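You operate a simulated robot arm through the tools that you are given. There is no shell and no other tool. Be economical: measure what you need, move in short steps, check, and stop when the job is done.

The job below is to be done with a simulated robot arm. You get a single attempt, and the scene is never put back.

JOB
Paint the tops of the three cubes on tray 1 blue.
Fine: before you paint, slide the wooden bridge to the end by tray 2; use the white wide brush, rinse it in the clear cup by tray 1, wipe it on the folded white cloth and stand it back; lid back on; cubes stay on their pegs, discs bare. Leave the table's air on.

It is judged by the outcome, as a careful person would: the job done as asked, and still so three seconds after it is handed in. It fails if anything else is knocked over, pushed out of place, dropped, spilled or broken. Lids that push on must go on centred and level and be pressed home; caps that screw on are set level and turned clockwise until they are tight. Flat cloth is picked up by pressing the open fingertips on it (5 to 10 N) and closing them slowly along it; thin cloth reads only 2 to 8 mm in the jaws.

ROBOT AND FRAMES
A 7-joint arm with a two-finger parallel gripper, fixed in place. Base frame: the origin is at the foot of the arm, x ahead of it, y to its left, z up; the work surface is at about z = 0.76. Units: m, rad, N and s.
With the tool pointing down near the work surface it reaches from about 0.36 to 0.74 m from the base axis. Its first joint turns from -2.496 to 2.496 rad. Payload 3 kg.
The TCP is the grasp point between the finger pads, 0.03 m short of the fingertips. In the tool frame z runs along the fingers and y along their closing line. The gripper opens to 0.11 m. The fingers are 0.02 m wide and 0.01 m thick; the gripper's body (0.048 by 0.112 m) begins 0.055 m behind the TCP.
Orientation is told as [roll, pitch, yaw] about the base's x, y, z axes, in that order, counted from this pose: with the fingers straight down and closing along the base's y, the tool's x points along the base's -x, its y along +y and its z along -z.

CONTROLS
- The arm moves only by the tool step_arm. Its argument "deltas" is a list of rows, each a list of 7 numbers: the shift along the tool's x, y, z in m, then the turn, a rotation vector about the tool's x, y, z in rad, then the closure, from 0 (fully open) to 1 (shut). In form: [[dx, dy, dz, wx, wy, wz, hand], ...]. A call has 1 to 12 rows; each row shifts and turns the commanded pose from where the row before left it, along the tool's axes as they then stand. Each row takes 0.2 s and may step no farther than 0.05 m and 0.15 rad from the row before; otherwise, or with a gripper value out of range, the whole call is refused. Where a pose cannot be reached the arm comes as near as it can. A force on the tool above 40 N (or 10 N above the force at the start of the call, whichever is more), or a blocked arm, ends the call early, and 0.2 s more pass. The fingers move at their own pace (about 0.108 m/s each) and stop on an object; they squeeze with about 24 N. The grip force told is the motor's: it shows also when the fingers shut on nothing. Time passes only in rows, and 0.2 s behind the last, so rows that do not move let the fingers close. The reply holds the time, the measured pose of the TCP, the force on the tool along the base axes, the opening and the grip force, in the units named above and with some noise, with the torque about the TCP (base axes, N m) and any sound that the robot's microphone picked up.
- Cameras (640 x 400 px; columns grow to the right, rows downward): "scene" is fixed at [0.4069, -0.6523, 1.4056]; the picture's right is [0.96, -0.27, 0.00], its down [-0.13, -0.45, -0.89] and it looks along [0.24, 0.85, -0.46] (base axes); focal length 342 px, centre (320, 200). "wrist" rides on the gripper at [0.072, 0.017, -0.103] in the tool frame; the picture's right is [-0.23, 0.97, 0.00], its down [-0.76, -0.18, -0.62] and it looks along [-0.61, -0.14, 0.78] (tool axes); focal length 222 px, centre (320, 200). There is no depth. A picture from a camera that has moved, and an enlarged one, comes with that camera's place and axes in the base frame and with its lens. The place of the scene camera against the robot may be out by one fixed shift of up to 0.012 m in any direction.
- snapshot(camera): a new picture of that camera. No time passes.
- raise_lower(by): slides the trunk up (or, below 0, down) by that many m; the arm rides with it, the base frame stays. It gives what a move gives, with no picture.
- zoom(camera, box): a new picture of the part [left, top, right, bottom] of that camera's present view, enlarged. No time passes.
- close_job(): hands the job in; it is judged then, once.

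Work in short steps. Places have to be worked out from the pictures, the camera data and where the tool is seen: move nearer, look again, correct. Check each grasp and each placing, and mend what went wrong. You have 120 turns and 64 pictures in all, those below and enlarged ones among them. Open the gripper and draw the arm clear of the work before you hand the job in, unless the task says otherwise; then end with one line.

The tools are called after "Request:" as a command line: name --pt "numbers of a row" for each row, then --argument value for the rest, lists and objects as JSON in quotes. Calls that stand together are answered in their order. step_arm: Moves the arm, as the interface text tells. Its arguments: {"type":"object","properties":{"deltas":{"type":"array"}},"required":["deltas"]} The other tools are called the same way: raise_lower (by) slides the trunk up or down; snapshot (camera) takes a picture; zoom (camera, box) takes an enlarged picture of a part of a camera's view; close_job () hands the job in.

At the start:

```text
time: 0.0
ee_pos: [0.5788, 0.256, 1.1433]
orientation: [0.0, 0.0, 0.0]
wrist_force: [0.7, -0.6, 0.0]
ft_torque: [-0.05, -0.03, 0.0]
opening: 0.1099
grip_force: 0.1
trunk travel left (down, up): [-0.7, 0.19]
```

scene: 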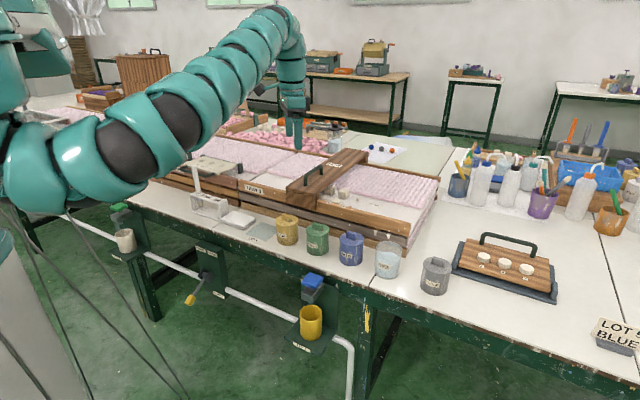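
wrist: 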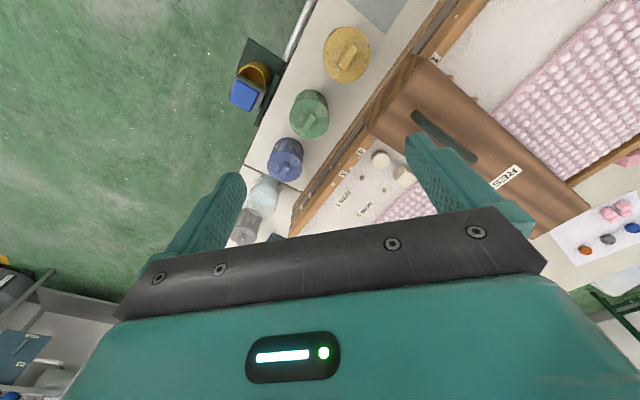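

I start by enlarging the scene views to identify the tray labels, bridge, pots, brushes and cups.

Request:
zoom --camera "scene" --box '[170, 120, 450, 295]'

Request:
zoom --camera "scene" --box '[400, 100, 640, 350]'

Request:
zoom --camera "scene" --box '[180, 160, 300, 250]'

```text
2.29 times, centred on (310, 208) of scene
camera zoom: at [0.4069, -0.6523, 1.4056], right [0.96, -0.27, 0.0], down [-0.13, -0.45, -0.89], along [0.24, 0.85, -0.46], focal length 782 px, centre (343, 183)
```

zoom: 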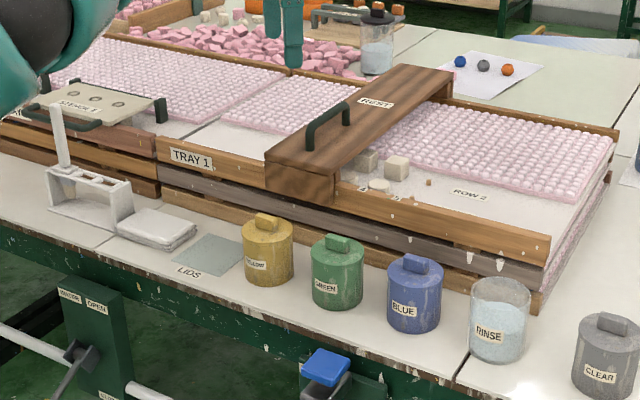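

```text
1.60 times, centred on (520, 225) of scene
camera zoom: at [0.4069, -0.6523, 1.4056], right [0.96, -0.27, 0.0], down [-0.13, -0.45, -0.89], along [0.24, 0.85, -0.46], focal length 547 px, centre (0, 160)
```

zoom: 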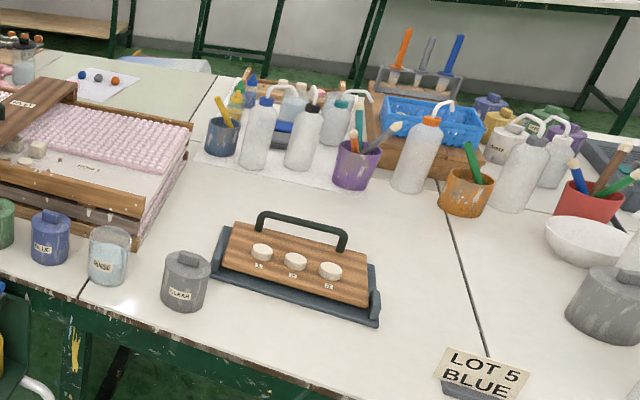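

```text
4.44 times, centred on (240, 205) of scene
camera zoom: at [0.4069, -0.6523, 1.4056], right [0.96, -0.27, 0.0], down [-0.13, -0.45, -0.89], along [0.24, 0.85, -0.46], focal length 1520 px, centre (676, 178)
```

zoom: 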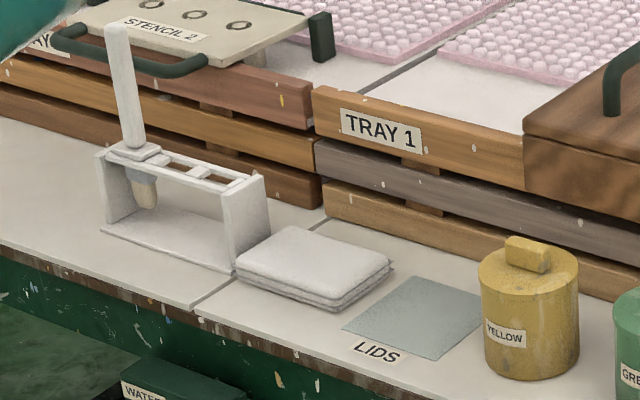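

I enlarge the present wrist view around the tray 1 row, and the scene at the back of the tray and the valves.

Request:
zoom --camera "wrist" --box '[240, 20, 440, 220]'

Request:
zoom --camera "scene" --box '[240, 80, 440, 220]'

Request:
zoom --camera "scene" --box '[80, 190, 380, 360]'

```text
2.00 times, centred on (340, 120) of wrist
camera zoom: at [0.5068, 0.2727, 1.2474], right [0.23, 0.97, 0.0], down [0.76, -0.18, 0.62], along [0.61, -0.14, -0.78], focal length 444 px, centre (280, 360)
```

zoom: 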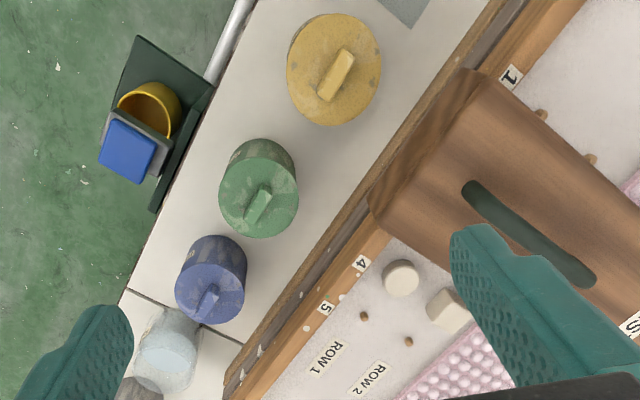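

```text
2.86 times, centred on (340, 150) of scene
camera zoom: at [0.4069, -0.6523, 1.4056], right [0.96, -0.27, 0.0], down [-0.13, -0.45, -0.89], along [0.24, 0.85, -0.46], focal length 977 px, centre (263, 343)
```

zoom: 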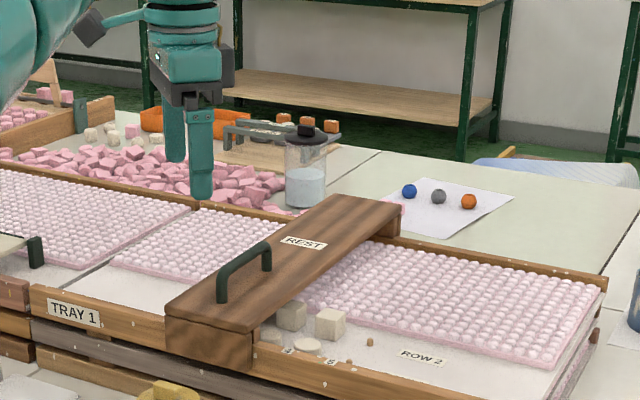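

```text
2.13 times, centred on (230, 275) of scene
camera zoom: at [0.4069, -0.6523, 1.4056], right [0.96, -0.27, 0.0], down [-0.13, -0.45, -0.89], along [0.24, 0.85, -0.46], focal length 730 px, centre (512, 40)
```

zoom: 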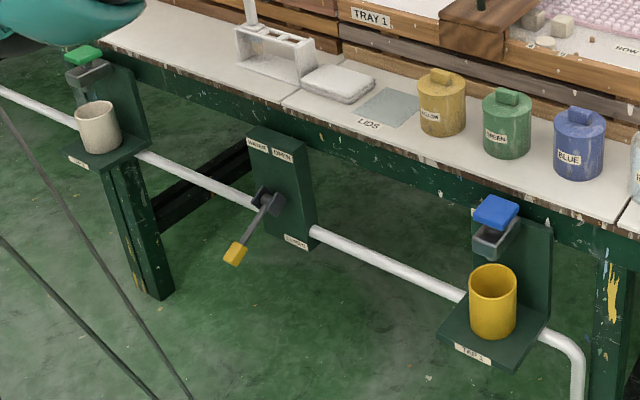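

The bridge's long axis and table run at ~45° to the base. I turn the tool by +45° yaw so that the camera looks straight across the tray, then take a look.

Request:
step_arm --pt "0 0 0 0 0 -0.131 0" --pt "0 0 0 0 0 -0.131 0" --pt "0 0 0 0 0 -0.131 0" --pt "0 0 0 0 0 -0.131 0" --pt "0 0 0 0 0 -0.131 0" --pt "0 0 0 0 0 -0.131 0" --pt "0 0 0 0 0 0 0"

Request:
snapshot --camera "wrist"

```text
time: 1.6
ee_pos: [0.5809, 0.2567, 1.1433]
orientation: [0.0, 0.0, 0.787]
wrist_force: [0.4, 0.6, 0.6]
ft_torque: [-0.02, -0.06, 0.01]
opening: 0.1095
grip_force: 0.1
trunk travel left (down, up): [-0.7, 0.19]
```

```text
55 pictures are left
camera wrist: at [0.5168, 0.2168, 1.2473], right [-0.53, 0.85, 0.0], down [0.66, 0.41, 0.62], along [0.53, 0.33, -0.78], focal length 222 px, centre (320, 200)
```

wrist: 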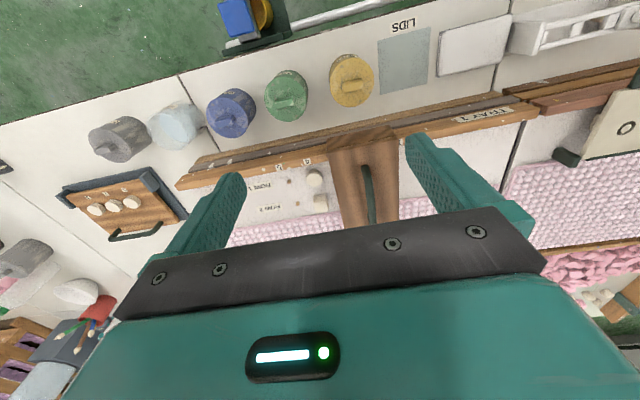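

The camera now looks over the workspace (picture top is toward the robot). I enlarge the areas to measure the pots, the cubes and the brush stand.

Request:
zoom --camera "wrist" --box '[140, 50, 300, 150]'

Request:
zoom --camera "wrist" --box '[220, 110, 420, 235]'

Request:
zoom --camera "wrist" --box '[370, 0, 640, 168]'

```text
4.00 times, centred on (220, 100) of wrist
camera zoom: at [0.5168, 0.2168, 1.2473], right [-0.53, 0.85, 0.0], down [0.66, 0.41, 0.62], along [0.53, 0.33, -0.78], focal length 888 px, centre (720, 600)
```

zoom: 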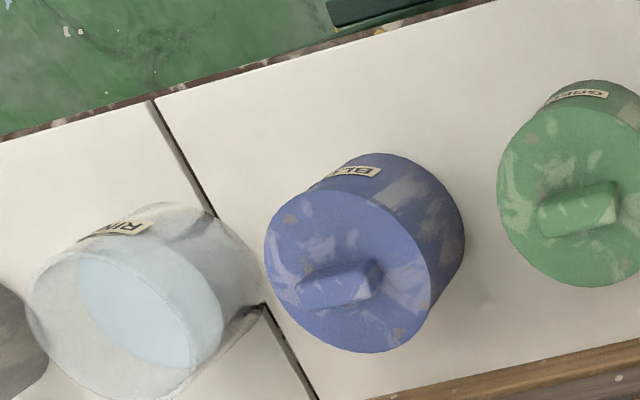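

```text
3.20 times, centred on (320, 172) of wrist
camera zoom: at [0.5168, 0.2168, 1.2473], right [-0.53, 0.85, 0.0], down [0.66, 0.41, 0.62], along [0.53, 0.33, -0.78], focal length 711 px, centre (320, 288)
```

zoom: 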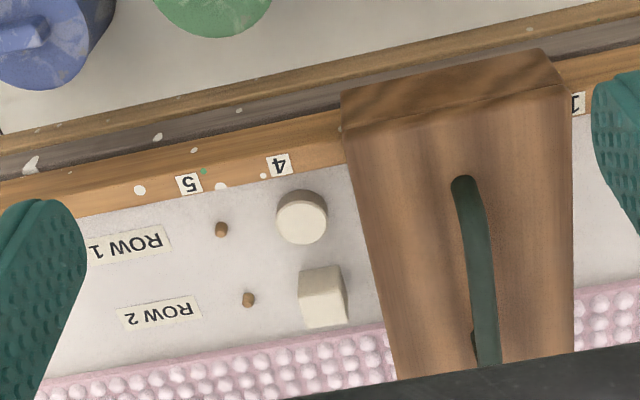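

```text
2.37 times, centred on (505, 84) of wrist
camera zoom: at [0.5168, 0.2168, 1.2473], right [-0.53, 0.85, 0.0], down [0.66, 0.41, 0.62], along [0.53, 0.33, -0.78], focal length 526 px, centre (-118, 475)
```

zoom: 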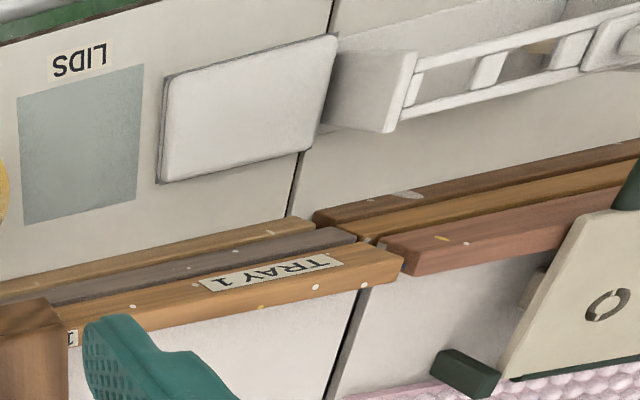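

Table runs exactly at 45° (along-table e=(.707,-.707), away n=(.707,.707)); with yaw 0.785 tool x=-n, tool y=-e. Bridge handle is about n≈.73, e≈.17, z≈.95; I approach above it and check reach.

Request:
step_arm --pt "-0.03 0.014 0 0 0 0 0" --pt "-0.035 0.014 0 0 0 0 0" --pt "-0.035 0.014 0.02 0 0 0 0" --pt "-0.03 0.013 0.03 0 0 0 0" --pt "0 0 0 0 0 0 0.2"

Request:
snapshot --camera "wrist"

Request:
zoom --camera "scene" --box '[220, 80, 440, 220]'

```text
time: 2.8
ee_pos: [0.5851, 0.3228, 1.1175]
orientation: [0.0, 0.001, 0.788]
wrist_force: [0.2, -0.2, 1.0]
ft_torque: [0.03, 0.01, -0.01]
opening: 0.0879
grip_force: 0.1
out of reach, approached as far as the arm can: row 2, 3, 4
trunk travel left (down, up): [-0.7, 0.19]
```

```text
51 pictures are left
camera wrist: at [0.5215, 0.283, 1.2224], right [-0.53, 0.85, 0.0], down [0.66, 0.41, 0.62], along [0.53, 0.33, -0.78], focal length 222 px, centre (320, 200)
```

wrist: 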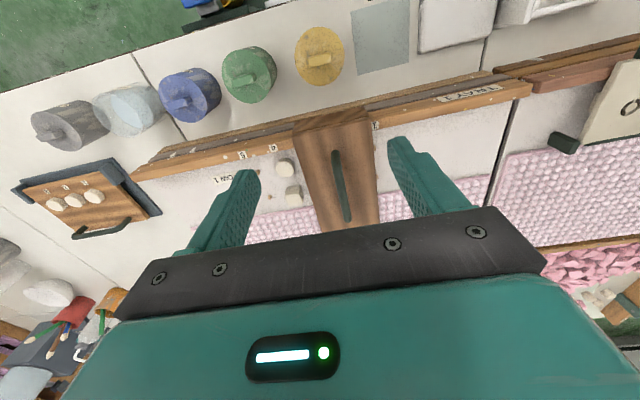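

```text
2.86 times, centred on (330, 150) of scene
camera zoom: at [0.4069, -0.6523, 1.4056], right [0.96, -0.27, 0.0], down [-0.13, -0.45, -0.89], along [0.24, 0.85, -0.46], focal length 977 px, centre (291, 343)
```

zoom: 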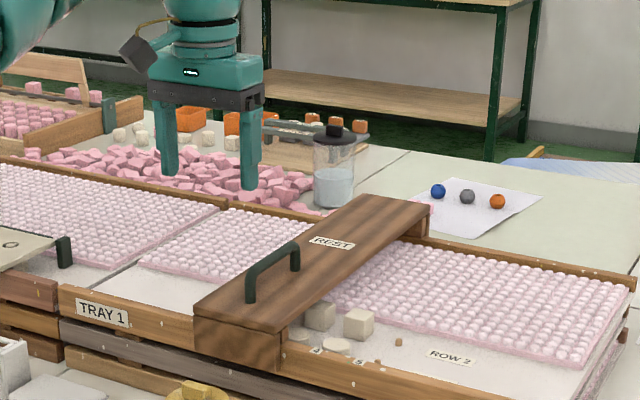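

Reach at this height ends at 0.668 m; the shoulder seems lower than the wrist, so I raise the trunk and test whether reach grows.

Request:
raise_lower --by 0.19

Request:
step_arm --pt "0 0 0.05 0 0 0 0.2" --pt "0 0 0.05 0 0 0 0.2" --pt "0 0 0.05 0 0 0 0.2" --pt "0 0 0.05 0 0 0 0.2" --pt "-0.04 0 0 0 0 0 0.2" --pt "-0.04 0 0 0 0 0 0.2" --pt "0 0 0 0 0 0 0.2"

```text
time: 4.9
ee_pos: [0.5858, 0.3224, 1.3094]
orientation: [0.0, 0.0, 0.787]
wrist_force: [-0.1, 0.8, -0.2]
ft_torque: [0.01, -0.02, 0.01]
opening: 0.088
grip_force: 0.1
trunk travel left (down, up): [-0.89, 0.0]
```

```text
time: 6.5
ee_pos: [0.5867, 0.3229, 1.1114]
orientation: [0.001, 0.001, 0.789]
wrist_force: [-0.4, 0.4, 0.2]
ft_torque: [0.0, 0.02, 0.0]
opening: 0.088
grip_force: 0.0
out of reach, approached as far as the arm can: row 5, 6
trunk travel left (down, up): [-0.89, 0.0]
```

Reach seems unchanged at this height; I test going lower beside the trunk change: first back a little, then down 0.05 toward the handle, then out.

Request:
step_arm --pt "0.01 0 0.03 0 0 0 0.2" --pt "0 0 0.03 0 0 0 0.2" --pt "-0.02 0 0 0 0 0 0.2" --pt "-0.02 0 0 0 0 0 0.2" --pt "-0.02 0 0 0 0 0 0.2" --pt "-0.02 0 0 0 0 0 0.2" --pt "0 0 0 0 0 0 0.2"

Request:
snapshot --camera "scene"

```text
time: 8.1
ee_pos: [0.5797, 0.3155, 1.0551]
orientation: [-0.001, -0.001, 0.788]
wrist_force: [-0.6, -0.2, -1.0]
ft_torque: [-0.03, 0.05, -0.02]
opening: 0.0878
grip_force: 0.1
out of reach, approached as far as the arm can: row 2, 3, 4, 5, 6
trunk travel left (down, up): [-0.89, 0.0]
```

```text
49 pictures are left
```

scene: 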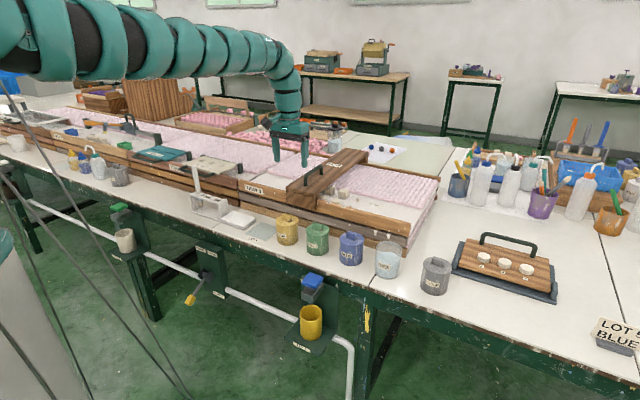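

The arm is nearly stretched; tilting the tool outward (about tool y) gives the extra reach and still lets the fingers close across the handle. I tilt by 0.5 rad here and look.

Request:
step_arm --pt "0 0 0 0 -0.125 0 0.4" --pt "0 0 0 0 -0.125 0 0.4" --pt "0 0 0 0 -0.125 0 0.4" --pt "0 0 0 0 -0.125 0 0.4" --pt "0 0 0 0 0 0 0.4"

Request:
snapshot --camera "wrist"

```text
time: 9.3
ee_pos: [0.5806, 0.3109, 1.0551]
orientation: [0.002, -0.499, 0.784]
wrist_force: [0.5, -0.1, 0.1]
ft_torque: [0.02, 0.02, 0.02]
opening: 0.066
grip_force: 0.0
trunk travel left (down, up): [-0.89, 0.0]
```

```text
48 pictures are left
camera wrist: at [0.4885, 0.2437, 1.112], right [-0.55, 0.83, 0.11], down [0.39, 0.13, 0.91], along [0.74, 0.54, -0.4], focal length 222 px, centre (320, 200)
```

wrist: 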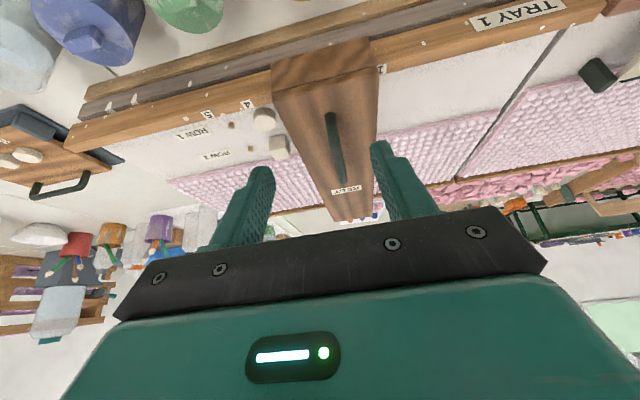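

Handle bar appears at e≈.182, n≈.72–.84, z≈.94. I move most of the way along the tilted tool axis and check.

Request:
step_arm --pt "-0.02 0.003 0.03 0 0 0 0.4" --pt "-0.02 0.003 0.035 0 0 0 0.4" --pt "-0.015 0.003 0.035 0 0 0 0.4" --pt "0 0 0 0 0 0 0.4"

Request:
snapshot --camera "wrist"

Request:
zoom --camera "scene" --box '[240, 100, 400, 220]'

```text
time: 10.3
ee_pos: [0.6358, 0.3804, 1.0043]
orientation: [-0.001, -0.502, 0.791]
wrist_force: [0.3, -0.3, 2.1]
ft_torque: [-0.05, 0.08, 0.01]
opening: 0.0659
grip_force: 0.2
out of reach, approached as far as the arm can: row 3
trunk travel left (down, up): [-0.89, 0.0]
```

```text
47 pictures are left
camera wrist: at [0.543, 0.3114, 1.0596], right [-0.55, 0.83, 0.11], down [0.39, 0.14, 0.91], along [0.74, 0.54, -0.39], focal length 222 px, centre (320, 200)
```

wrist: 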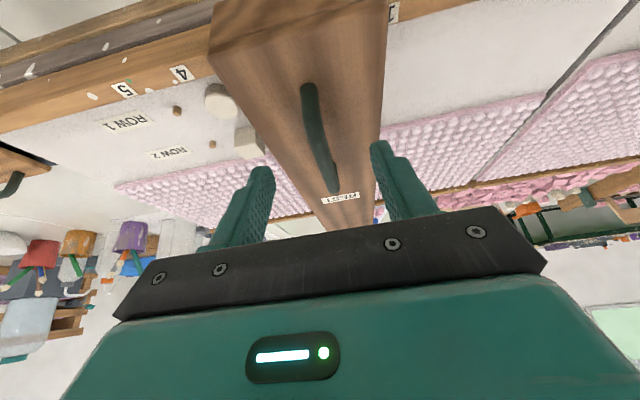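

```text
3.33 times, centred on (320, 160) of scene
camera zoom: at [0.4069, -0.6523, 1.4056], right [0.96, -0.27, 0.0], down [-0.13, -0.45, -0.89], along [0.24, 0.85, -0.46], focal length 1140 px, centre (320, 333)
```

zoom: 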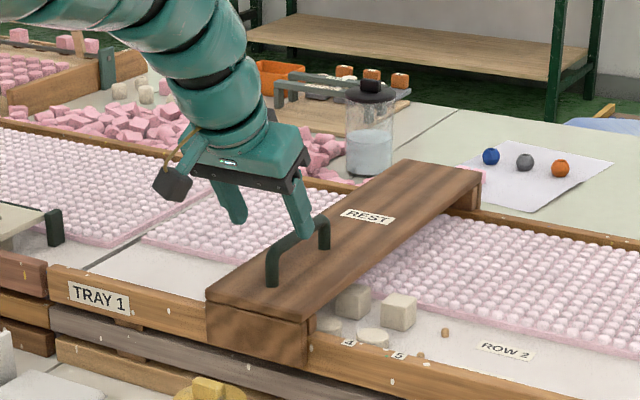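

Reach ends again with the shoulder high above the wrist; I lift the arm 0.08 relative and lower the trunk by 0.10, to flatten the arm, and then extend along n.

Request:
step_arm --pt "-0.019 0 -0.035 0 0 0 0.4" --pt "-0.019 0 -0.035 0 0 0 0.4" --pt "0 0 0 0 0 0 0.4"

Request:
raise_lower --by -0.1

Request:
step_arm --pt "-0.0175 0 0.0095 0 0 0 0.4" --pt "-0.0175 0 0.0095 0 0 0 0.4" --pt "0 0 0 0 0 0 0.4"

```text
time: 11.1
ee_pos: [0.6324, 0.378, 1.0796]
orientation: [0.0, -0.5, 0.786]
wrist_force: [0.2, -0.3, -0.5]
ft_torque: [-0.03, -0.02, -0.02]
opening: 0.0662
grip_force: 0.2
trunk travel left (down, up): [-0.89, 0.0]
```

```text
time: 12.4
ee_pos: [0.6305, 0.3794, 0.9814]
orientation: [0.0, -0.499, 0.788]
wrist_force: [0.0, -0.5, -0.3]
ft_torque: [0.0, 0.02, -0.02]
opening: 0.066
grip_force: 0.0
trunk travel left (down, up): [-0.79, 0.1]
```

```text
time: 13.2
ee_pos: [0.6509, 0.4004, 0.9801]
orientation: [-0.001, -0.501, 0.788]
wrist_force: [0.3, 0.0, 0.7]
ft_torque: [0.01, 0.02, 0.02]
opening: 0.0657
grip_force: 0.1
out of reach, approached as far as the arm can: row 2
trunk travel left (down, up): [-0.79, 0.1]
```

Now n=.743, above the handle's near part. I lower the trunk 0.036 to bring the pads around the bar.

Request:
raise_lower --by -0.036

Request:
snapshot --camera "wrist"

Request:
zoom --camera "scene" --box '[240, 100, 400, 220]'

```text
time: 14.0
ee_pos: [0.6508, 0.4015, 0.9471]
orientation: [0.002, -0.502, 0.787]
wrist_force: [0.7, 1.3, 9.4]
ft_torque: [0.29, 0.16, 0.01]
opening: 0.0658
grip_force: 0.0
trunk travel left (down, up): [-0.754, 0.136]
```

```text
45 pictures are left
camera wrist: at [0.5584, 0.332, 1.0032], right [-0.55, 0.83, 0.11], down [0.38, 0.13, 0.91], along [0.74, 0.54, -0.39], focal length 222 px, centre (320, 200)
```

wrist: 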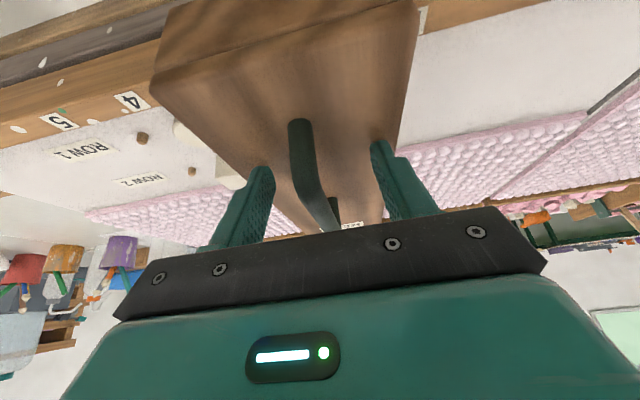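

```text
3.33 times, centred on (320, 160) of scene
camera zoom: at [0.4069, -0.6523, 1.4056], right [0.96, -0.27, 0.0], down [-0.13, -0.45, -0.89], along [0.24, 0.85, -0.46], focal length 1140 px, centre (320, 333)
```

zoom: 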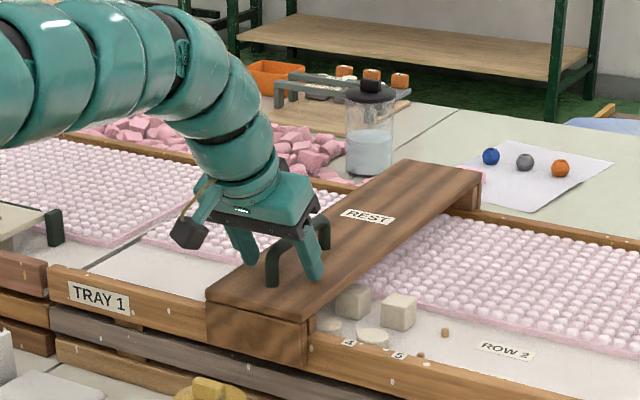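

The fingertips touch the bridge top (9 N). I back off 4 mm and close slowly on the handle.

Request:
step_arm --pt "-0.002 0 -0.005 0 0 0 0.4" --pt "0 0 0 0 0 0 0.6" --pt "0 0 0 0 0 0 0.8" --pt "0 0 0 0 0 0 1.0" --pt "0 0 0 0 0 0 1.0" --pt "0 0 0 0 0 0 1.0"

```text
time: 15.4
ee_pos: [0.6503, 0.3982, 0.9503]
orientation: [0.0, -0.499, 0.788]
wrist_force: [0.1, -2.7, -4.8]
ft_torque: [0.51, -0.53, -0.18]
opening: 0.014
grip_force: 45.1
trunk travel left (down, up): [-0.754, 0.136]
```

Handle gripped (14 mm). I slide the bridge toward tray 2 along tool +y in 2 cm steps, watching force.

Request:
step_arm --pt "0 0.01 0 0 0 0 1" --pt "0 0.015 0 0 0 0 1" --pt "0 0.02 0 0 0 0 1" --pt "0 0.02 0 0 0 0 1" --pt "0 0.02 0 0 0 0 1"

Request:
zoom --camera "scene" --box '[210, 100, 410, 240]'

```text
time: 16.6
ee_pos: [0.6042, 0.4448, 0.9499]
orientation: [-0.001, -0.499, 0.788]
wrist_force: [2.9, 5.3, -11.7]
ft_torque: [-0.4, 0.19, -0.48]
opening: 0.0134
grip_force: 45.6
out of reach, approached as far as the arm can: row 3, 4
trunk travel left (down, up): [-0.754, 0.136]
```

```text
2.86 times, centred on (310, 170) of scene
camera zoom: at [0.4069, -0.6523, 1.4056], right [0.96, -0.27, 0.0], down [-0.13, -0.45, -0.89], along [0.24, 0.85, -0.46], focal length 977 px, centre (349, 286)
```

zoom: 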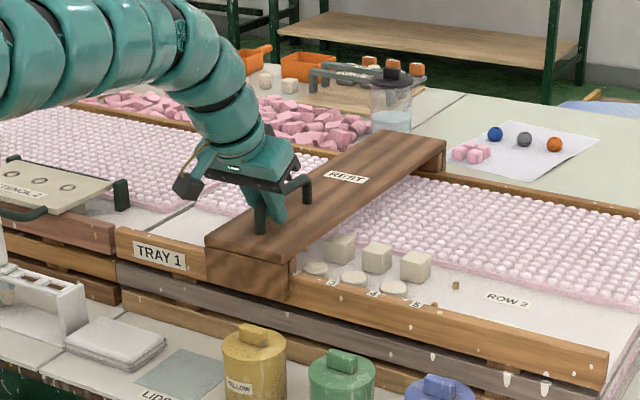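

The bridge slides well and uncovers three cubes and three discs. I continue, easing down 1–2 mm.

Request:
step_arm --pt "0.001 0.015 0.002 0 0 0 1" --pt "0 0.02 0 0 0 0 1" --pt "0 0.02 0 0 0 0 1" --pt "0 0.02 0 0 0 0 1" --pt "0 0.02 0 0 0 0 1" --pt "0 0.02 0 0 0 0 1"

Request:
zoom --camera "scene" --box '[180, 100, 380, 240]'

```text
time: 17.3
ee_pos: [0.5789, 0.4637, 0.9516]
orientation: [-0.001, -0.507, 0.787]
wrist_force: [19.7, 22.2, -20.7]
ft_torque: [0.34, -0.47, 0.02]
opening: 0.0136
grip_force: 45.2
out of reach, approached as far as the arm can: row 1, 2
trunk travel left (down, up): [-0.754, 0.136]
stopped in row 3: the force on the tool passed its limit at 51 N (the readings are from after the stop); the commanded pose is now the measured one
```

```text
2.86 times, centred on (280, 170) of scene
camera zoom: at [0.4069, -0.6523, 1.4056], right [0.96, -0.27, 0.0], down [-0.13, -0.45, -0.89], along [0.24, 0.85, -0.46], focal length 977 px, centre (434, 286)
```

zoom: 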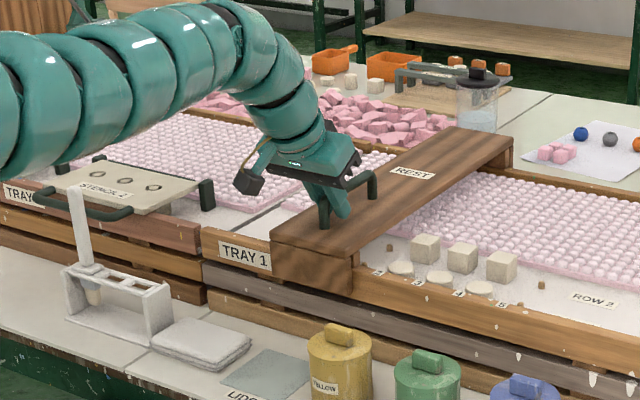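

The arm strains inward/upward at its reach limit while holding. I release, lift off, and re-pose with a lower trunk for more slack before going on.

Request:
step_arm --pt "0 0 0 0 0 0 0.8" --pt "0 0 0 0 0 0 0.5" --pt "0 0 0 0 0 0 0.4" --pt "0.0 0 -0.03 0 0 0 0.4" --pt "0.0 0 -0.03 0 0 0 0.4" --pt "-0.015 0 -0.03 0 0 0 0.4" --pt "-0.015 0 -0.02 0 0 0 0.4" --pt "0 0 0 0 0 0 0.4"

Request:
raise_lower --by -0.08

Request:
step_arm --pt "-0.015 0 0.01 0 0 0 0.4" --pt "-0.015 0 0.01 0 0 0 0.4" --pt "-0.015 0 0.01 0 0 0 0.4" --pt "0 0 0 0 0 0 0.4"

Request:
snapshot --camera "wrist"

```text
time: 19.1
ee_pos: [0.556, 0.4416, 1.0654]
orientation: [0.0, -0.509, 0.787]
wrist_force: [-0.9, 0.4, 0.3]
ft_torque: [-0.02, -0.02, -0.01]
opening: 0.0661
grip_force: 0.1
trunk travel left (down, up): [-0.754, 0.136]
```

```text
time: 20.3
ee_pos: [0.5557, 0.4429, 0.9847]
orientation: [-0.001, -0.51, 0.786]
wrist_force: [0.1, -0.1, -0.8]
ft_torque: [0.0, 0.02, 0.02]
opening: 0.0658
grip_force: 0.2
trunk travel left (down, up): [-0.674, 0.216]
```

```text
time: 21.3
ee_pos: [0.5872, 0.4735, 0.98]
orientation: [-0.001, -0.509, 0.785]
wrist_force: [-0.2, 0.4, 0.7]
ft_torque: [0.05, 0.02, 0.03]
opening: 0.066
grip_force: 0.2
out of reach, approached as far as the arm can: row 3
trunk travel left (down, up): [-0.674, 0.216]
```

```text
41 pictures are left
camera wrist: at [0.4948, 0.4048, 1.0355], right [-0.55, 0.83, 0.11], down [0.38, 0.13, 0.92], along [0.74, 0.54, -0.39], focal length 222 px, centre (320, 200)
```

wrist: 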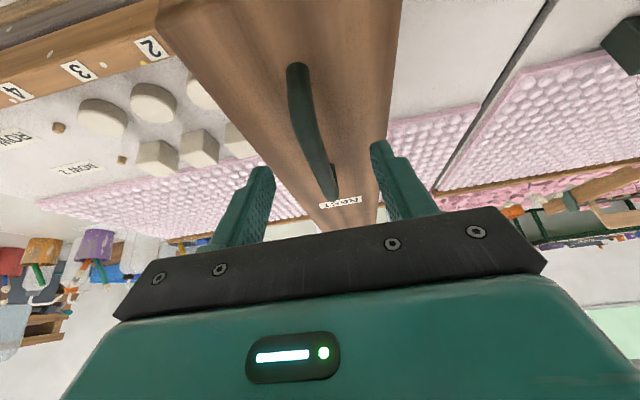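

Reach limit is n≈.75 here; I back off 1.5 cm for slack, lower with the trunk, and close on the handle again.

Request:
step_arm --pt "0.012 0 -0.007 0 0 0 0.4" --pt "0 0 0 0 0 0 0.4"

Request:
raise_lower --by -0.03

Request:
step_arm --pt "0 0 0 0 0 0 0.6" --pt "0 0 0 0 0 0 0.8" --pt "0 0 0 0 0 0 1.0" --pt "0 0 0 0 0 0 1.0" --pt "0 0 0 0 0 0 1.0"

Request:
step_arm --pt "0 0.01 0 0 0 0 1" --pt "0 0.015 0 0 0 0 1" --pt "0 0.015 0 0 0 0 1" --pt "0 0 0 0 0 0 1"

```text
time: 21.9
ee_pos: [0.5771, 0.4631, 0.9797]
orientation: [0.0, -0.509, 0.786]
wrist_force: [-0.1, -1.2, -0.2]
ft_torque: [0.0, 0.0, 0.04]
opening: 0.0659
grip_force: 0.0
trunk travel left (down, up): [-0.674, 0.216]
```

```text
time: 22.6
ee_pos: [0.5785, 0.4633, 0.9501]
orientation: [-0.001, -0.511, 0.786]
wrist_force: [0.0, 0.0, 0.3]
ft_torque: [-0.01, 0.03, -0.01]
opening: 0.066
grip_force: 0.0
trunk travel left (down, up): [-0.644, 0.246]
```

```text
time: 23.8
ee_pos: [0.5791, 0.4616, 0.9503]
orientation: [0.0, -0.51, 0.786]
wrist_force: [1.1, 0.1, 0.5]
ft_torque: [-0.05, 0.06, 0.0]
opening: 0.0139
grip_force: 45.0
trunk travel left (down, up): [-0.644, 0.246]
```

```text
time: 24.8
ee_pos: [0.5506, 0.4902, 0.9501]
orientation: [0.0, -0.511, 0.785]
wrist_force: [-3.3, -3.4, -4.1]
ft_torque: [0.32, -0.08, 0.04]
opening: 0.0137
grip_force: 45.4
trunk travel left (down, up): [-0.644, 0.246]
```

Smooth now. Handle at e=.043; about 0.10 remains to the tray end. I go 0.075 more and look.

Request:
step_arm --pt "0 0.015 0 0 0 0 1" --pt "0 0.015 0 0 0 0 1" --pt "0 0.015 0 0 0 0 1" --pt "0 0.015 0 0 0 0 1" --pt "0 0.015 0 0 0 0 1" --pt "0 0 0 0 0 0 1"

Request:
zoom --camera "scene" --box '[180, 110, 340, 230]'

```text
time: 26.0
ee_pos: [0.5075, 0.5318, 0.9506]
orientation: [0.0, -0.518, 0.783]
wrist_force: [13.1, 13.9, -2.1]
ft_torque: [-0.9, 0.72, 0.23]
opening: 0.0136
grip_force: 45.3
out of reach, approached as far as the arm can: row 3, 5
trunk travel left (down, up): [-0.644, 0.246]
stopped in row 5: the force on the tool passed its limit at 69 N (the readings are from after the stop); the commanded pose is now the measured one
```

```text
3.33 times, centred on (260, 170) of scene
camera zoom: at [0.4069, -0.6523, 1.4056], right [0.96, -0.27, 0.0], down [-0.13, -0.45, -0.89], along [0.24, 0.85, -0.46], focal length 1140 px, centre (520, 300)
```

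zoom: 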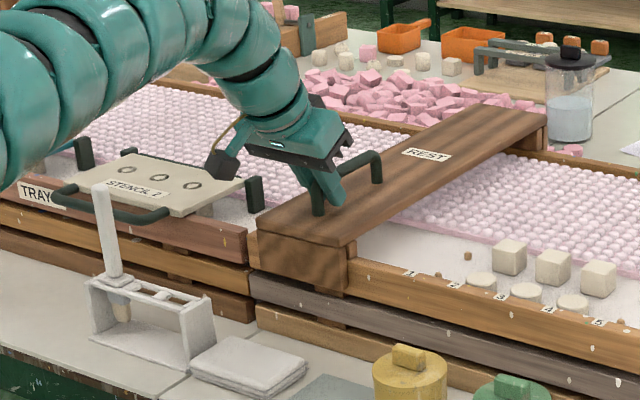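

The stop came with a ~70 N force; the bridge is within ~1 cm of tray 1's end. I release, retract along the tool axis, and look closely.

Request:
step_arm --pt "0 0 0 0 0 0 0.8" --pt "0 0 0 0 0 0 0.5" --pt "0 0 0 0 0 0 0.4" --pt "0.0 0 -0.04 0 0 0 0.4" --pt "0.0 0 -0.04 0 0 0 0.4" --pt "0 0 -0.04 0 0 0 0.4" --pt "0 0 -0.03 0 0 0 0.4" --pt "0 0 0 0 0 0 0.4"

Request:
snapshot --camera "wrist"

Request:
zoom --camera "scene" --box '[200, 130, 300, 210]'

```text
time: 27.8
ee_pos: [0.4536, 0.476, 1.0814]
orientation: [0.002, -0.521, 0.783]
wrist_force: [0.0, 0.3, -0.2]
ft_torque: [0.0, 0.01, 0.02]
opening: 0.0659
grip_force: 0.1
trunk travel left (down, up): [-0.644, 0.246]
```

```text
39 pictures are left
camera wrist: at [0.3608, 0.4065, 1.1359], right [-0.55, 0.83, 0.12], down [0.37, 0.12, 0.92], along [0.75, 0.55, -0.38], focal length 222 px, centre (320, 200)
```

wrist: 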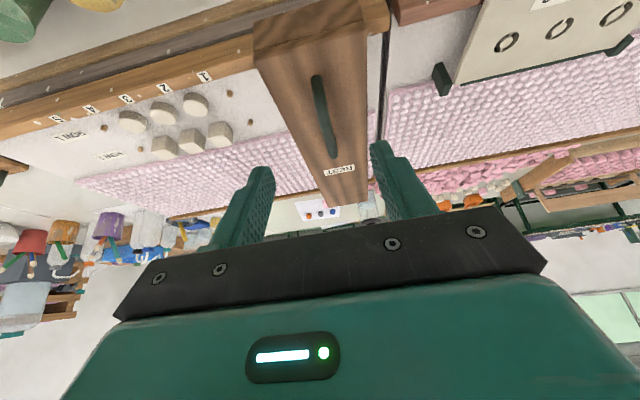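

```text
5.00 times, centred on (250, 170) of scene
camera zoom: at [0.4069, -0.6523, 1.4056], right [0.96, -0.27, 0.0], down [-0.13, -0.45, -0.89], along [0.24, 0.85, -0.46], focal length 1710 px, centre (670, 350)
```

zoom: 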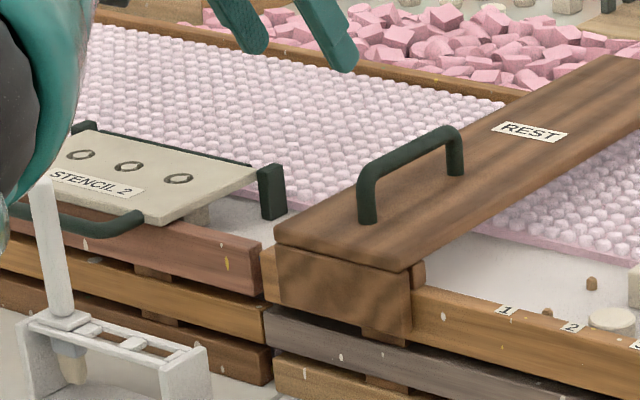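

About 2 cm of rail remains. I regrip the handle with slightly more tilt (0.65) for slack and push the rest.

Request:
step_arm --pt "0 0 0 0 -0.13 0 0.4" --pt "0 0 0.042 0 0 0 0.4" --pt "0 0 0.042 0 0 0 0.4" --pt "-0.002 0 0.042 0 0 0 0.4" --pt "0 0 0 0 0 0 0.4"

Request:
raise_lower --by -0.028

```text
time: 29.0
ee_pos: [0.5049, 0.5291, 0.981]
orientation: [0.002, -0.653, 0.783]
wrist_force: [0.0, 0.3, 0.0]
ft_torque: [0.02, -0.03, 0.03]
opening: 0.0661
grip_force: 0.1
trunk travel left (down, up): [-0.644, 0.246]
```

```text
time: 29.7
ee_pos: [0.504, 0.5287, 0.9542]
orientation: [0.001, -0.654, 0.783]
wrist_force: [0.4, -0.5, 0.0]
ft_torque: [0.02, 0.02, -0.01]
opening: 0.0661
grip_force: 0.0
trunk travel left (down, up): [-0.616, 0.274]
```

I close on the handle and slide in small steps to the end.

Request:
step_arm --pt "0 0 0.003 0 0 0 0.6" --pt "0 0 0 0 0 0 0.8" --pt "0 0 0 0 0 0 1.0" --pt "0 0 0 0 0 0 1.0" --pt "0 0.005 0 0 0 0 1" --pt "0 0.005 0 0 0 0 1" --pt "0 0.005 0 0 0 0 1" --pt "0 0.005 0 0 0 0 1" --pt "0 0 0 0 0 0 1"

```text
time: 31.7
ee_pos: [0.4918, 0.5457, 0.9507]
orientation: [0.001, -0.653, 0.783]
wrist_force: [-5.6, -5.8, 2.8]
ft_torque: [-0.13, 0.13, 0.13]
opening: 0.0136
grip_force: 45.1
trunk travel left (down, up): [-0.616, 0.274]
```

Request:
zoom --camera "scene" --box '[210, 140, 300, 210]'

```text
5.71 times, centred on (255, 175) of scene
camera zoom: at [0.4069, -0.6523, 1.4056], right [0.96, -0.27, 0.0], down [-0.13, -0.45, -0.89], along [0.24, 0.85, -0.46], focal length 1955 px, centre (691, 343)
```

zoom: 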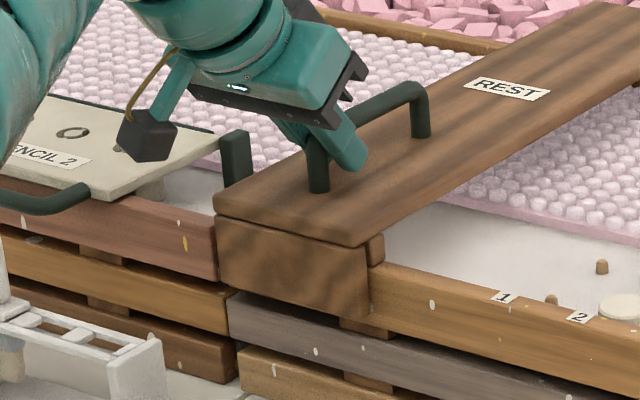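

The bridge end is now flush with the end of tray 1. I release and retract, checking that the bridge stays.

Request:
step_arm --pt "0 0 0 0 0 0 0.8" --pt "0 0 0 0 0 0 0.5" --pt "0 0 0 0 0 0 0.4" --pt "0.0 0 -0.04 0 0 0 0.4" --pt "0.0 0 -0.04 0 0 0 0.4" --pt "0 0 -0.04 0 0 0 0.4" --pt "0 0 -0.04 0 0 0 0.4" --pt "0 0 0 0 0 0 0.4"

```text
time: 33.5
ee_pos: [0.4261, 0.4775, 1.0769]
orientation: [0.001, -0.652, 0.782]
wrist_force: [-0.2, 0.4, 0.7]
ft_torque: [-0.02, -0.02, 0.01]
opening: 0.0658
grip_force: 0.1
trunk travel left (down, up): [-0.616, 0.274]
```

I traverse along +e toward the blue pot at safe height, reducing the tilt to 0.4.

Request:
step_arm --pt "0.015 -0.03 -0.012 0 0.125 0 0.4" --pt "0.015 -0.03 -0.012 0 0.125 0 0.4" --pt "0 -0.045 0 0 0 0 0.4" --pt "0 -0.045 0 0 0 0 0.4" --pt "0 -0.045 0 0 0 0 0.4" --pt "0 -0.045 0 0 0 0 0.4" --pt "0 -0.045 0 0 0 0 0.4" --pt "0 -0.045 0 0 0 0 0.4" --pt "0 0 0 0 0 0 0.4"

Request:
raise_lower --by -0.06

Request:
snapshot --camera "wrist"

```text
time: 35.5
ee_pos: [0.5328, 0.3302, 1.0911]
orientation: [0.001, -0.402, 0.785]
wrist_force: [-0.5, 0.8, 0.0]
ft_torque: [-0.01, 0.0, 0.01]
opening: 0.066
grip_force: 0.0
out of reach, approached as far as the arm can: row 4, 5, 6, 7, 8
trunk travel left (down, up): [-0.616, 0.274]
```

```text
time: 36.5
ee_pos: [0.5334, 0.3298, 1.0298]
orientation: [0.002, -0.403, 0.784]
wrist_force: [-0.3, 0.7, -0.1]
ft_torque: [0.0, 0.01, 0.02]
opening: 0.0662
grip_force: 0.0
trunk travel left (down, up): [-0.556, 0.334]
```

```text
36 pictures are left
camera wrist: at [0.445, 0.2665, 1.098], right [-0.54, 0.84, 0.09], down [0.45, 0.2, 0.87], along [0.71, 0.51, -0.48], focal length 222 px, centre (320, 200)
```

wrist: 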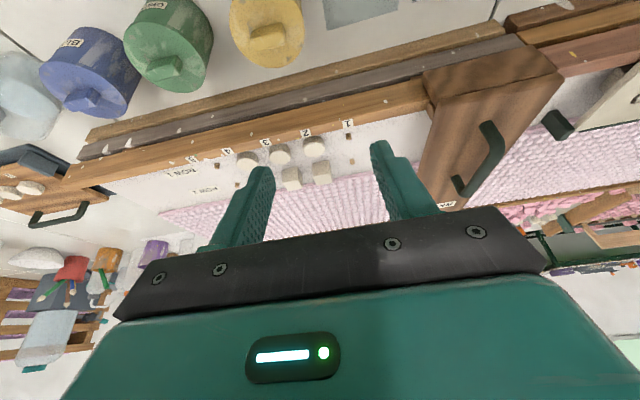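

The arm lost reach because the wrist was well above the shoulder; best is trunk ≈ z−1.02. I lower the trunk further and travel lower (tips clear of pot knobs).

Request:
raise_lower --by -0.07

Request:
step_arm --pt "0 -0.03 0 0 -0.1 0 0.4" --pt "0 -0.04 0 0 0 0 0.4" --pt "0 -0.04 0 0 0 0 0.4" --pt "0 -0.04 0 0 0 0 0.4" --pt "0 -0.04 0 0 0 0 0.4" --pt "0 -0.04 0 0 0 0 0.4" --pt "0 0 0 0 0 0 0.4"

Request:
snapshot --camera "wrist"

```text
time: 37.6
ee_pos: [0.5326, 0.3308, 0.9608]
orientation: [0.002, -0.402, 0.784]
wrist_force: [0.1, -0.2, 0.3]
ft_torque: [-0.03, 0.01, 0.0]
opening: 0.0658
grip_force: 0.1
trunk travel left (down, up): [-0.486, 0.404]
```

```text
time: 39.2
ee_pos: [0.7007, 0.172, 0.9588]
orientation: [0.003, -0.501, 0.782]
wrist_force: [-0.9, -0.5, 0.0]
ft_torque: [0.0, 0.01, 0.01]
opening: 0.066
grip_force: 0.1
out of reach, approached as far as the arm can: row 1
trunk travel left (down, up): [-0.486, 0.404]
```

```text
35 pictures are left
camera wrist: at [0.6084, 0.1039, 1.0148], right [-0.55, 0.83, 0.11], down [0.39, 0.13, 0.91], along [0.74, 0.54, -0.39], focal length 222 px, centre (320, 200)
```

wrist: 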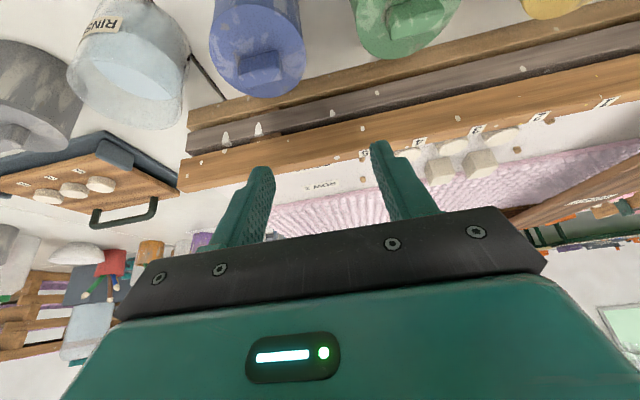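

Lid knob centre at about (.714,.141) (n=.605, e=.405), knob bar along e. I reduce tilt to 0.35, move over the knob to z≈.915 and narrow the view.

Request:
step_arm --pt "0 -0.01 0 0 0.075 0 0.4" --pt "0 -0.01 0.01 0 0.075 0 0.4" --pt "0.013 -0.011 0.014 0 0 0 0.4" --pt "0.014 0 0.014 0 0 0 0.4" --pt "0 0 0 0 0 0 0.4"

Request:
zoom --camera "scene" --box '[300, 180, 430, 280]'

Request:
snapshot --camera "wrist"

```text
time: 40.4
ee_pos: [0.7131, 0.1419, 0.9153]
orientation: [0.003, -0.352, 0.784]
wrist_force: [0.1, 0.9, -0.2]
ft_torque: [-0.01, 0.0, -0.01]
opening: 0.066
grip_force: 0.0
trunk travel left (down, up): [-0.486, 0.404]
```

```text
4.00 times, centred on (365, 230) of scene
camera zoom: at [0.4069, -0.6523, 1.4056], right [0.96, -0.27, 0.0], down [-0.13, -0.45, -0.89], along [0.24, 0.85, -0.46], focal length 1368 px, centre (140, 80)
```

zoom: 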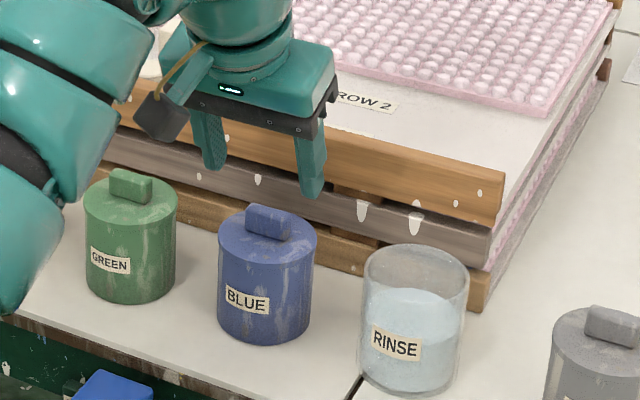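

```text
33 pictures are left
camera wrist: at [0.6268, 0.0795, 0.9872], right [-0.54, 0.84, 0.08], down [0.48, 0.23, 0.85], along [0.69, 0.49, -0.52], focal length 222 px, centre (320, 200)
```

wrist: 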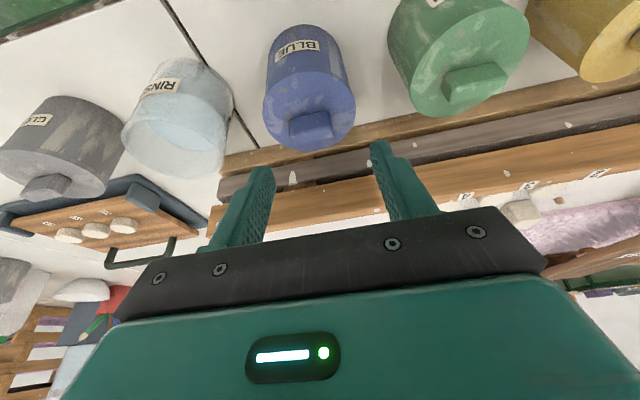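

Gripper is aligned over the knob. I descend 36 mm (tips to lid level, offset 8 mm back for tilt) and close on the knob.

Request:
step_arm --pt "0.007 -0.002 0.01 0 0 0 0.4" --pt "0.007 0 0.01 0 0 0 0.4" --pt "0.006 0 0.011 0 0 0 0.4" --pt "0 0 0 0 0 0 0.4"

Request:
zoom --camera "wrist" --box '[200, 60, 440, 240]'

```text
time: 41.4
ee_pos: [0.7095, 0.1321, 0.8784]
orientation: [0.001, -0.354, 0.783]
wrist_force: [-0.5, 0.0, -0.6]
ft_torque: [0.01, 0.04, -0.01]
opening: 0.0662
grip_force: 0.0
trunk travel left (down, up): [-0.486, 0.404]
```

```text
2.22 times, centred on (320, 150) of wrist
camera zoom: at [0.6234, 0.0718, 0.9506], right [-0.54, 0.84, 0.08], down [0.48, 0.23, 0.85], along [0.69, 0.49, -0.52], focal length 494 px, centre (320, 311)
```

zoom: 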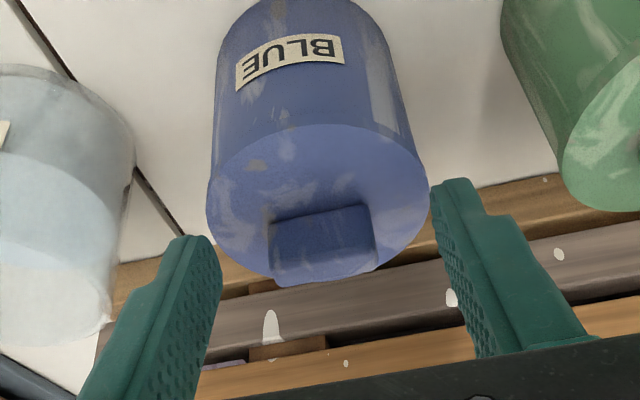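

The tips straddle the knob just above the lid. I close slowly.

Request:
step_arm --pt "0 0 0 0 0 0 0.55" --pt "0 0 0 0 0 0 0.7" --pt "0 0 0 0 0 0 0.85" --pt "0 0 0 0 0 0 1.0" --pt "0 0 0 0 0 0 1.0"

```text
time: 42.6
ee_pos: [0.7088, 0.1327, 0.8797]
orientation: [-0.001, -0.353, 0.781]
wrist_force: [2.2, -2.0, 2.6]
ft_torque: [-0.09, -0.17, -0.06]
opening: 0.0329
grip_force: 23.9
trunk travel left (down, up): [-0.486, 0.404]
```

Grip on the knob reads 33 mm. I lift straight up in small steps.

Request:
step_arm --pt "-0.0034 0 -0.0094 0 0 0 1" --pt "-0.0034 0 -0.0094 0 0 0 1" --pt "-0.0051 0 -0.014 0 0 0 1" --pt "-0.0051 0 -0.014 0 0 0 1" --pt "-0.0034 0 -0.0094 0 0 0 1" --pt "0 0 0 0 0 0 1"

Request:
snapshot --camera "wrist"

Request:
zoom --camera "scene" --box '[300, 180, 430, 280]'

```text
time: 44.0
ee_pos: [0.7089, 0.1336, 0.9381]
orientation: [0.002, -0.353, 0.781]
wrist_force: [0.8, 0.1, -1.0]
ft_torque: [0.02, 0.03, 0.01]
opening: 0.0327
grip_force: 24.0
trunk travel left (down, up): [-0.486, 0.404]
heard: snap
```

```text
31 pictures are left
camera wrist: at [0.6231, 0.0727, 1.0107], right [-0.54, 0.84, 0.08], down [0.48, 0.23, 0.85], along [0.69, 0.49, -0.53], focal length 222 px, centre (320, 200)
```

wrist: 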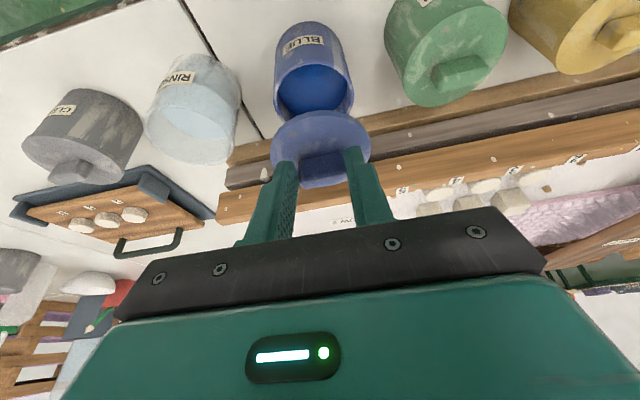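

```text
4.00 times, centred on (365, 230) of scene
camera zoom: at [0.4069, -0.6523, 1.4056], right [0.96, -0.27, 0.0], down [-0.13, -0.45, -0.89], along [0.24, 0.85, -0.46], focal length 1368 px, centre (140, 80)
```

zoom: 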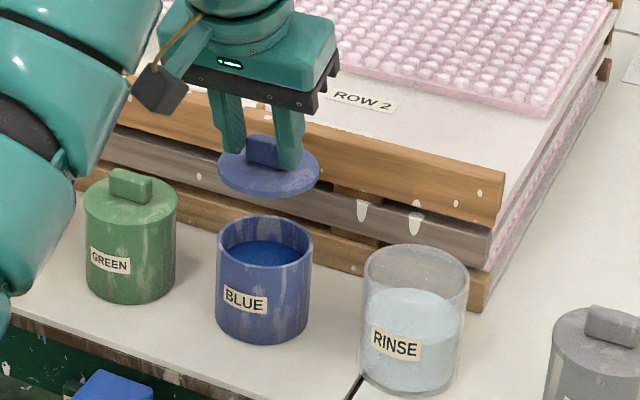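

Lid came off (snap), level in the grip. I raise 2 cm more and carry it over the other pots to the LIDS mat (n≈.61, e≈.07).

Request:
step_arm --pt "-0.007 0.0 -0.019 0 0 0 1" --pt "0 0.037 0 0 0 0 1" --pt "0 0.037 0 0 0 0 1" --pt "0 0.037 0 0 0 0 1" --pt "0 0.037 0 0 0 0 1" --pt "0 0.037 0 0 0 0 1" --pt "0 0.037 0 0 0 0 1" --pt "0 0.037 0 0 0 0 1" --pt "0 0.037 0 0 0 0 1" --pt "0 0.037 0 0 0 0 1" --pt "0 0 0 0 0 0 1"

Request:
snapshot --camera "wrist"

```text
time: 46.4
ee_pos: [0.4893, 0.3714, 0.9644]
orientation: [0.003, -0.351, 0.782]
wrist_force: [-0.6, 0.3, -1.1]
ft_torque: [0.02, 0.02, -0.01]
opening: 0.033
grip_force: 24.0
out of reach, approached as far as the arm can: row 6
trunk travel left (down, up): [-0.486, 0.404]
```

```text
29 pictures are left
camera wrist: at [0.4043, 0.3102, 1.0368], right [-0.54, 0.84, 0.08], down [0.48, 0.23, 0.85], along [0.69, 0.49, -0.53], focal length 222 px, centre (320, 200)
```

wrist: 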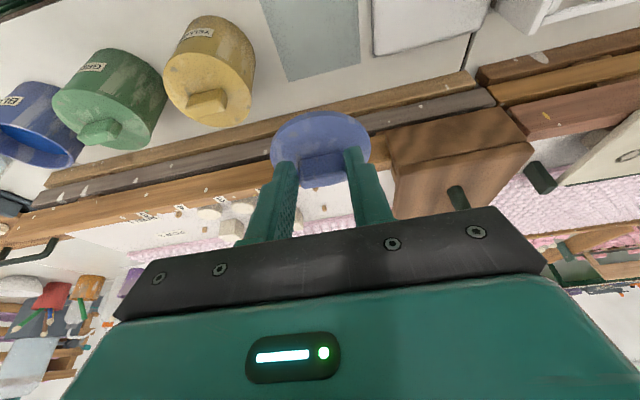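

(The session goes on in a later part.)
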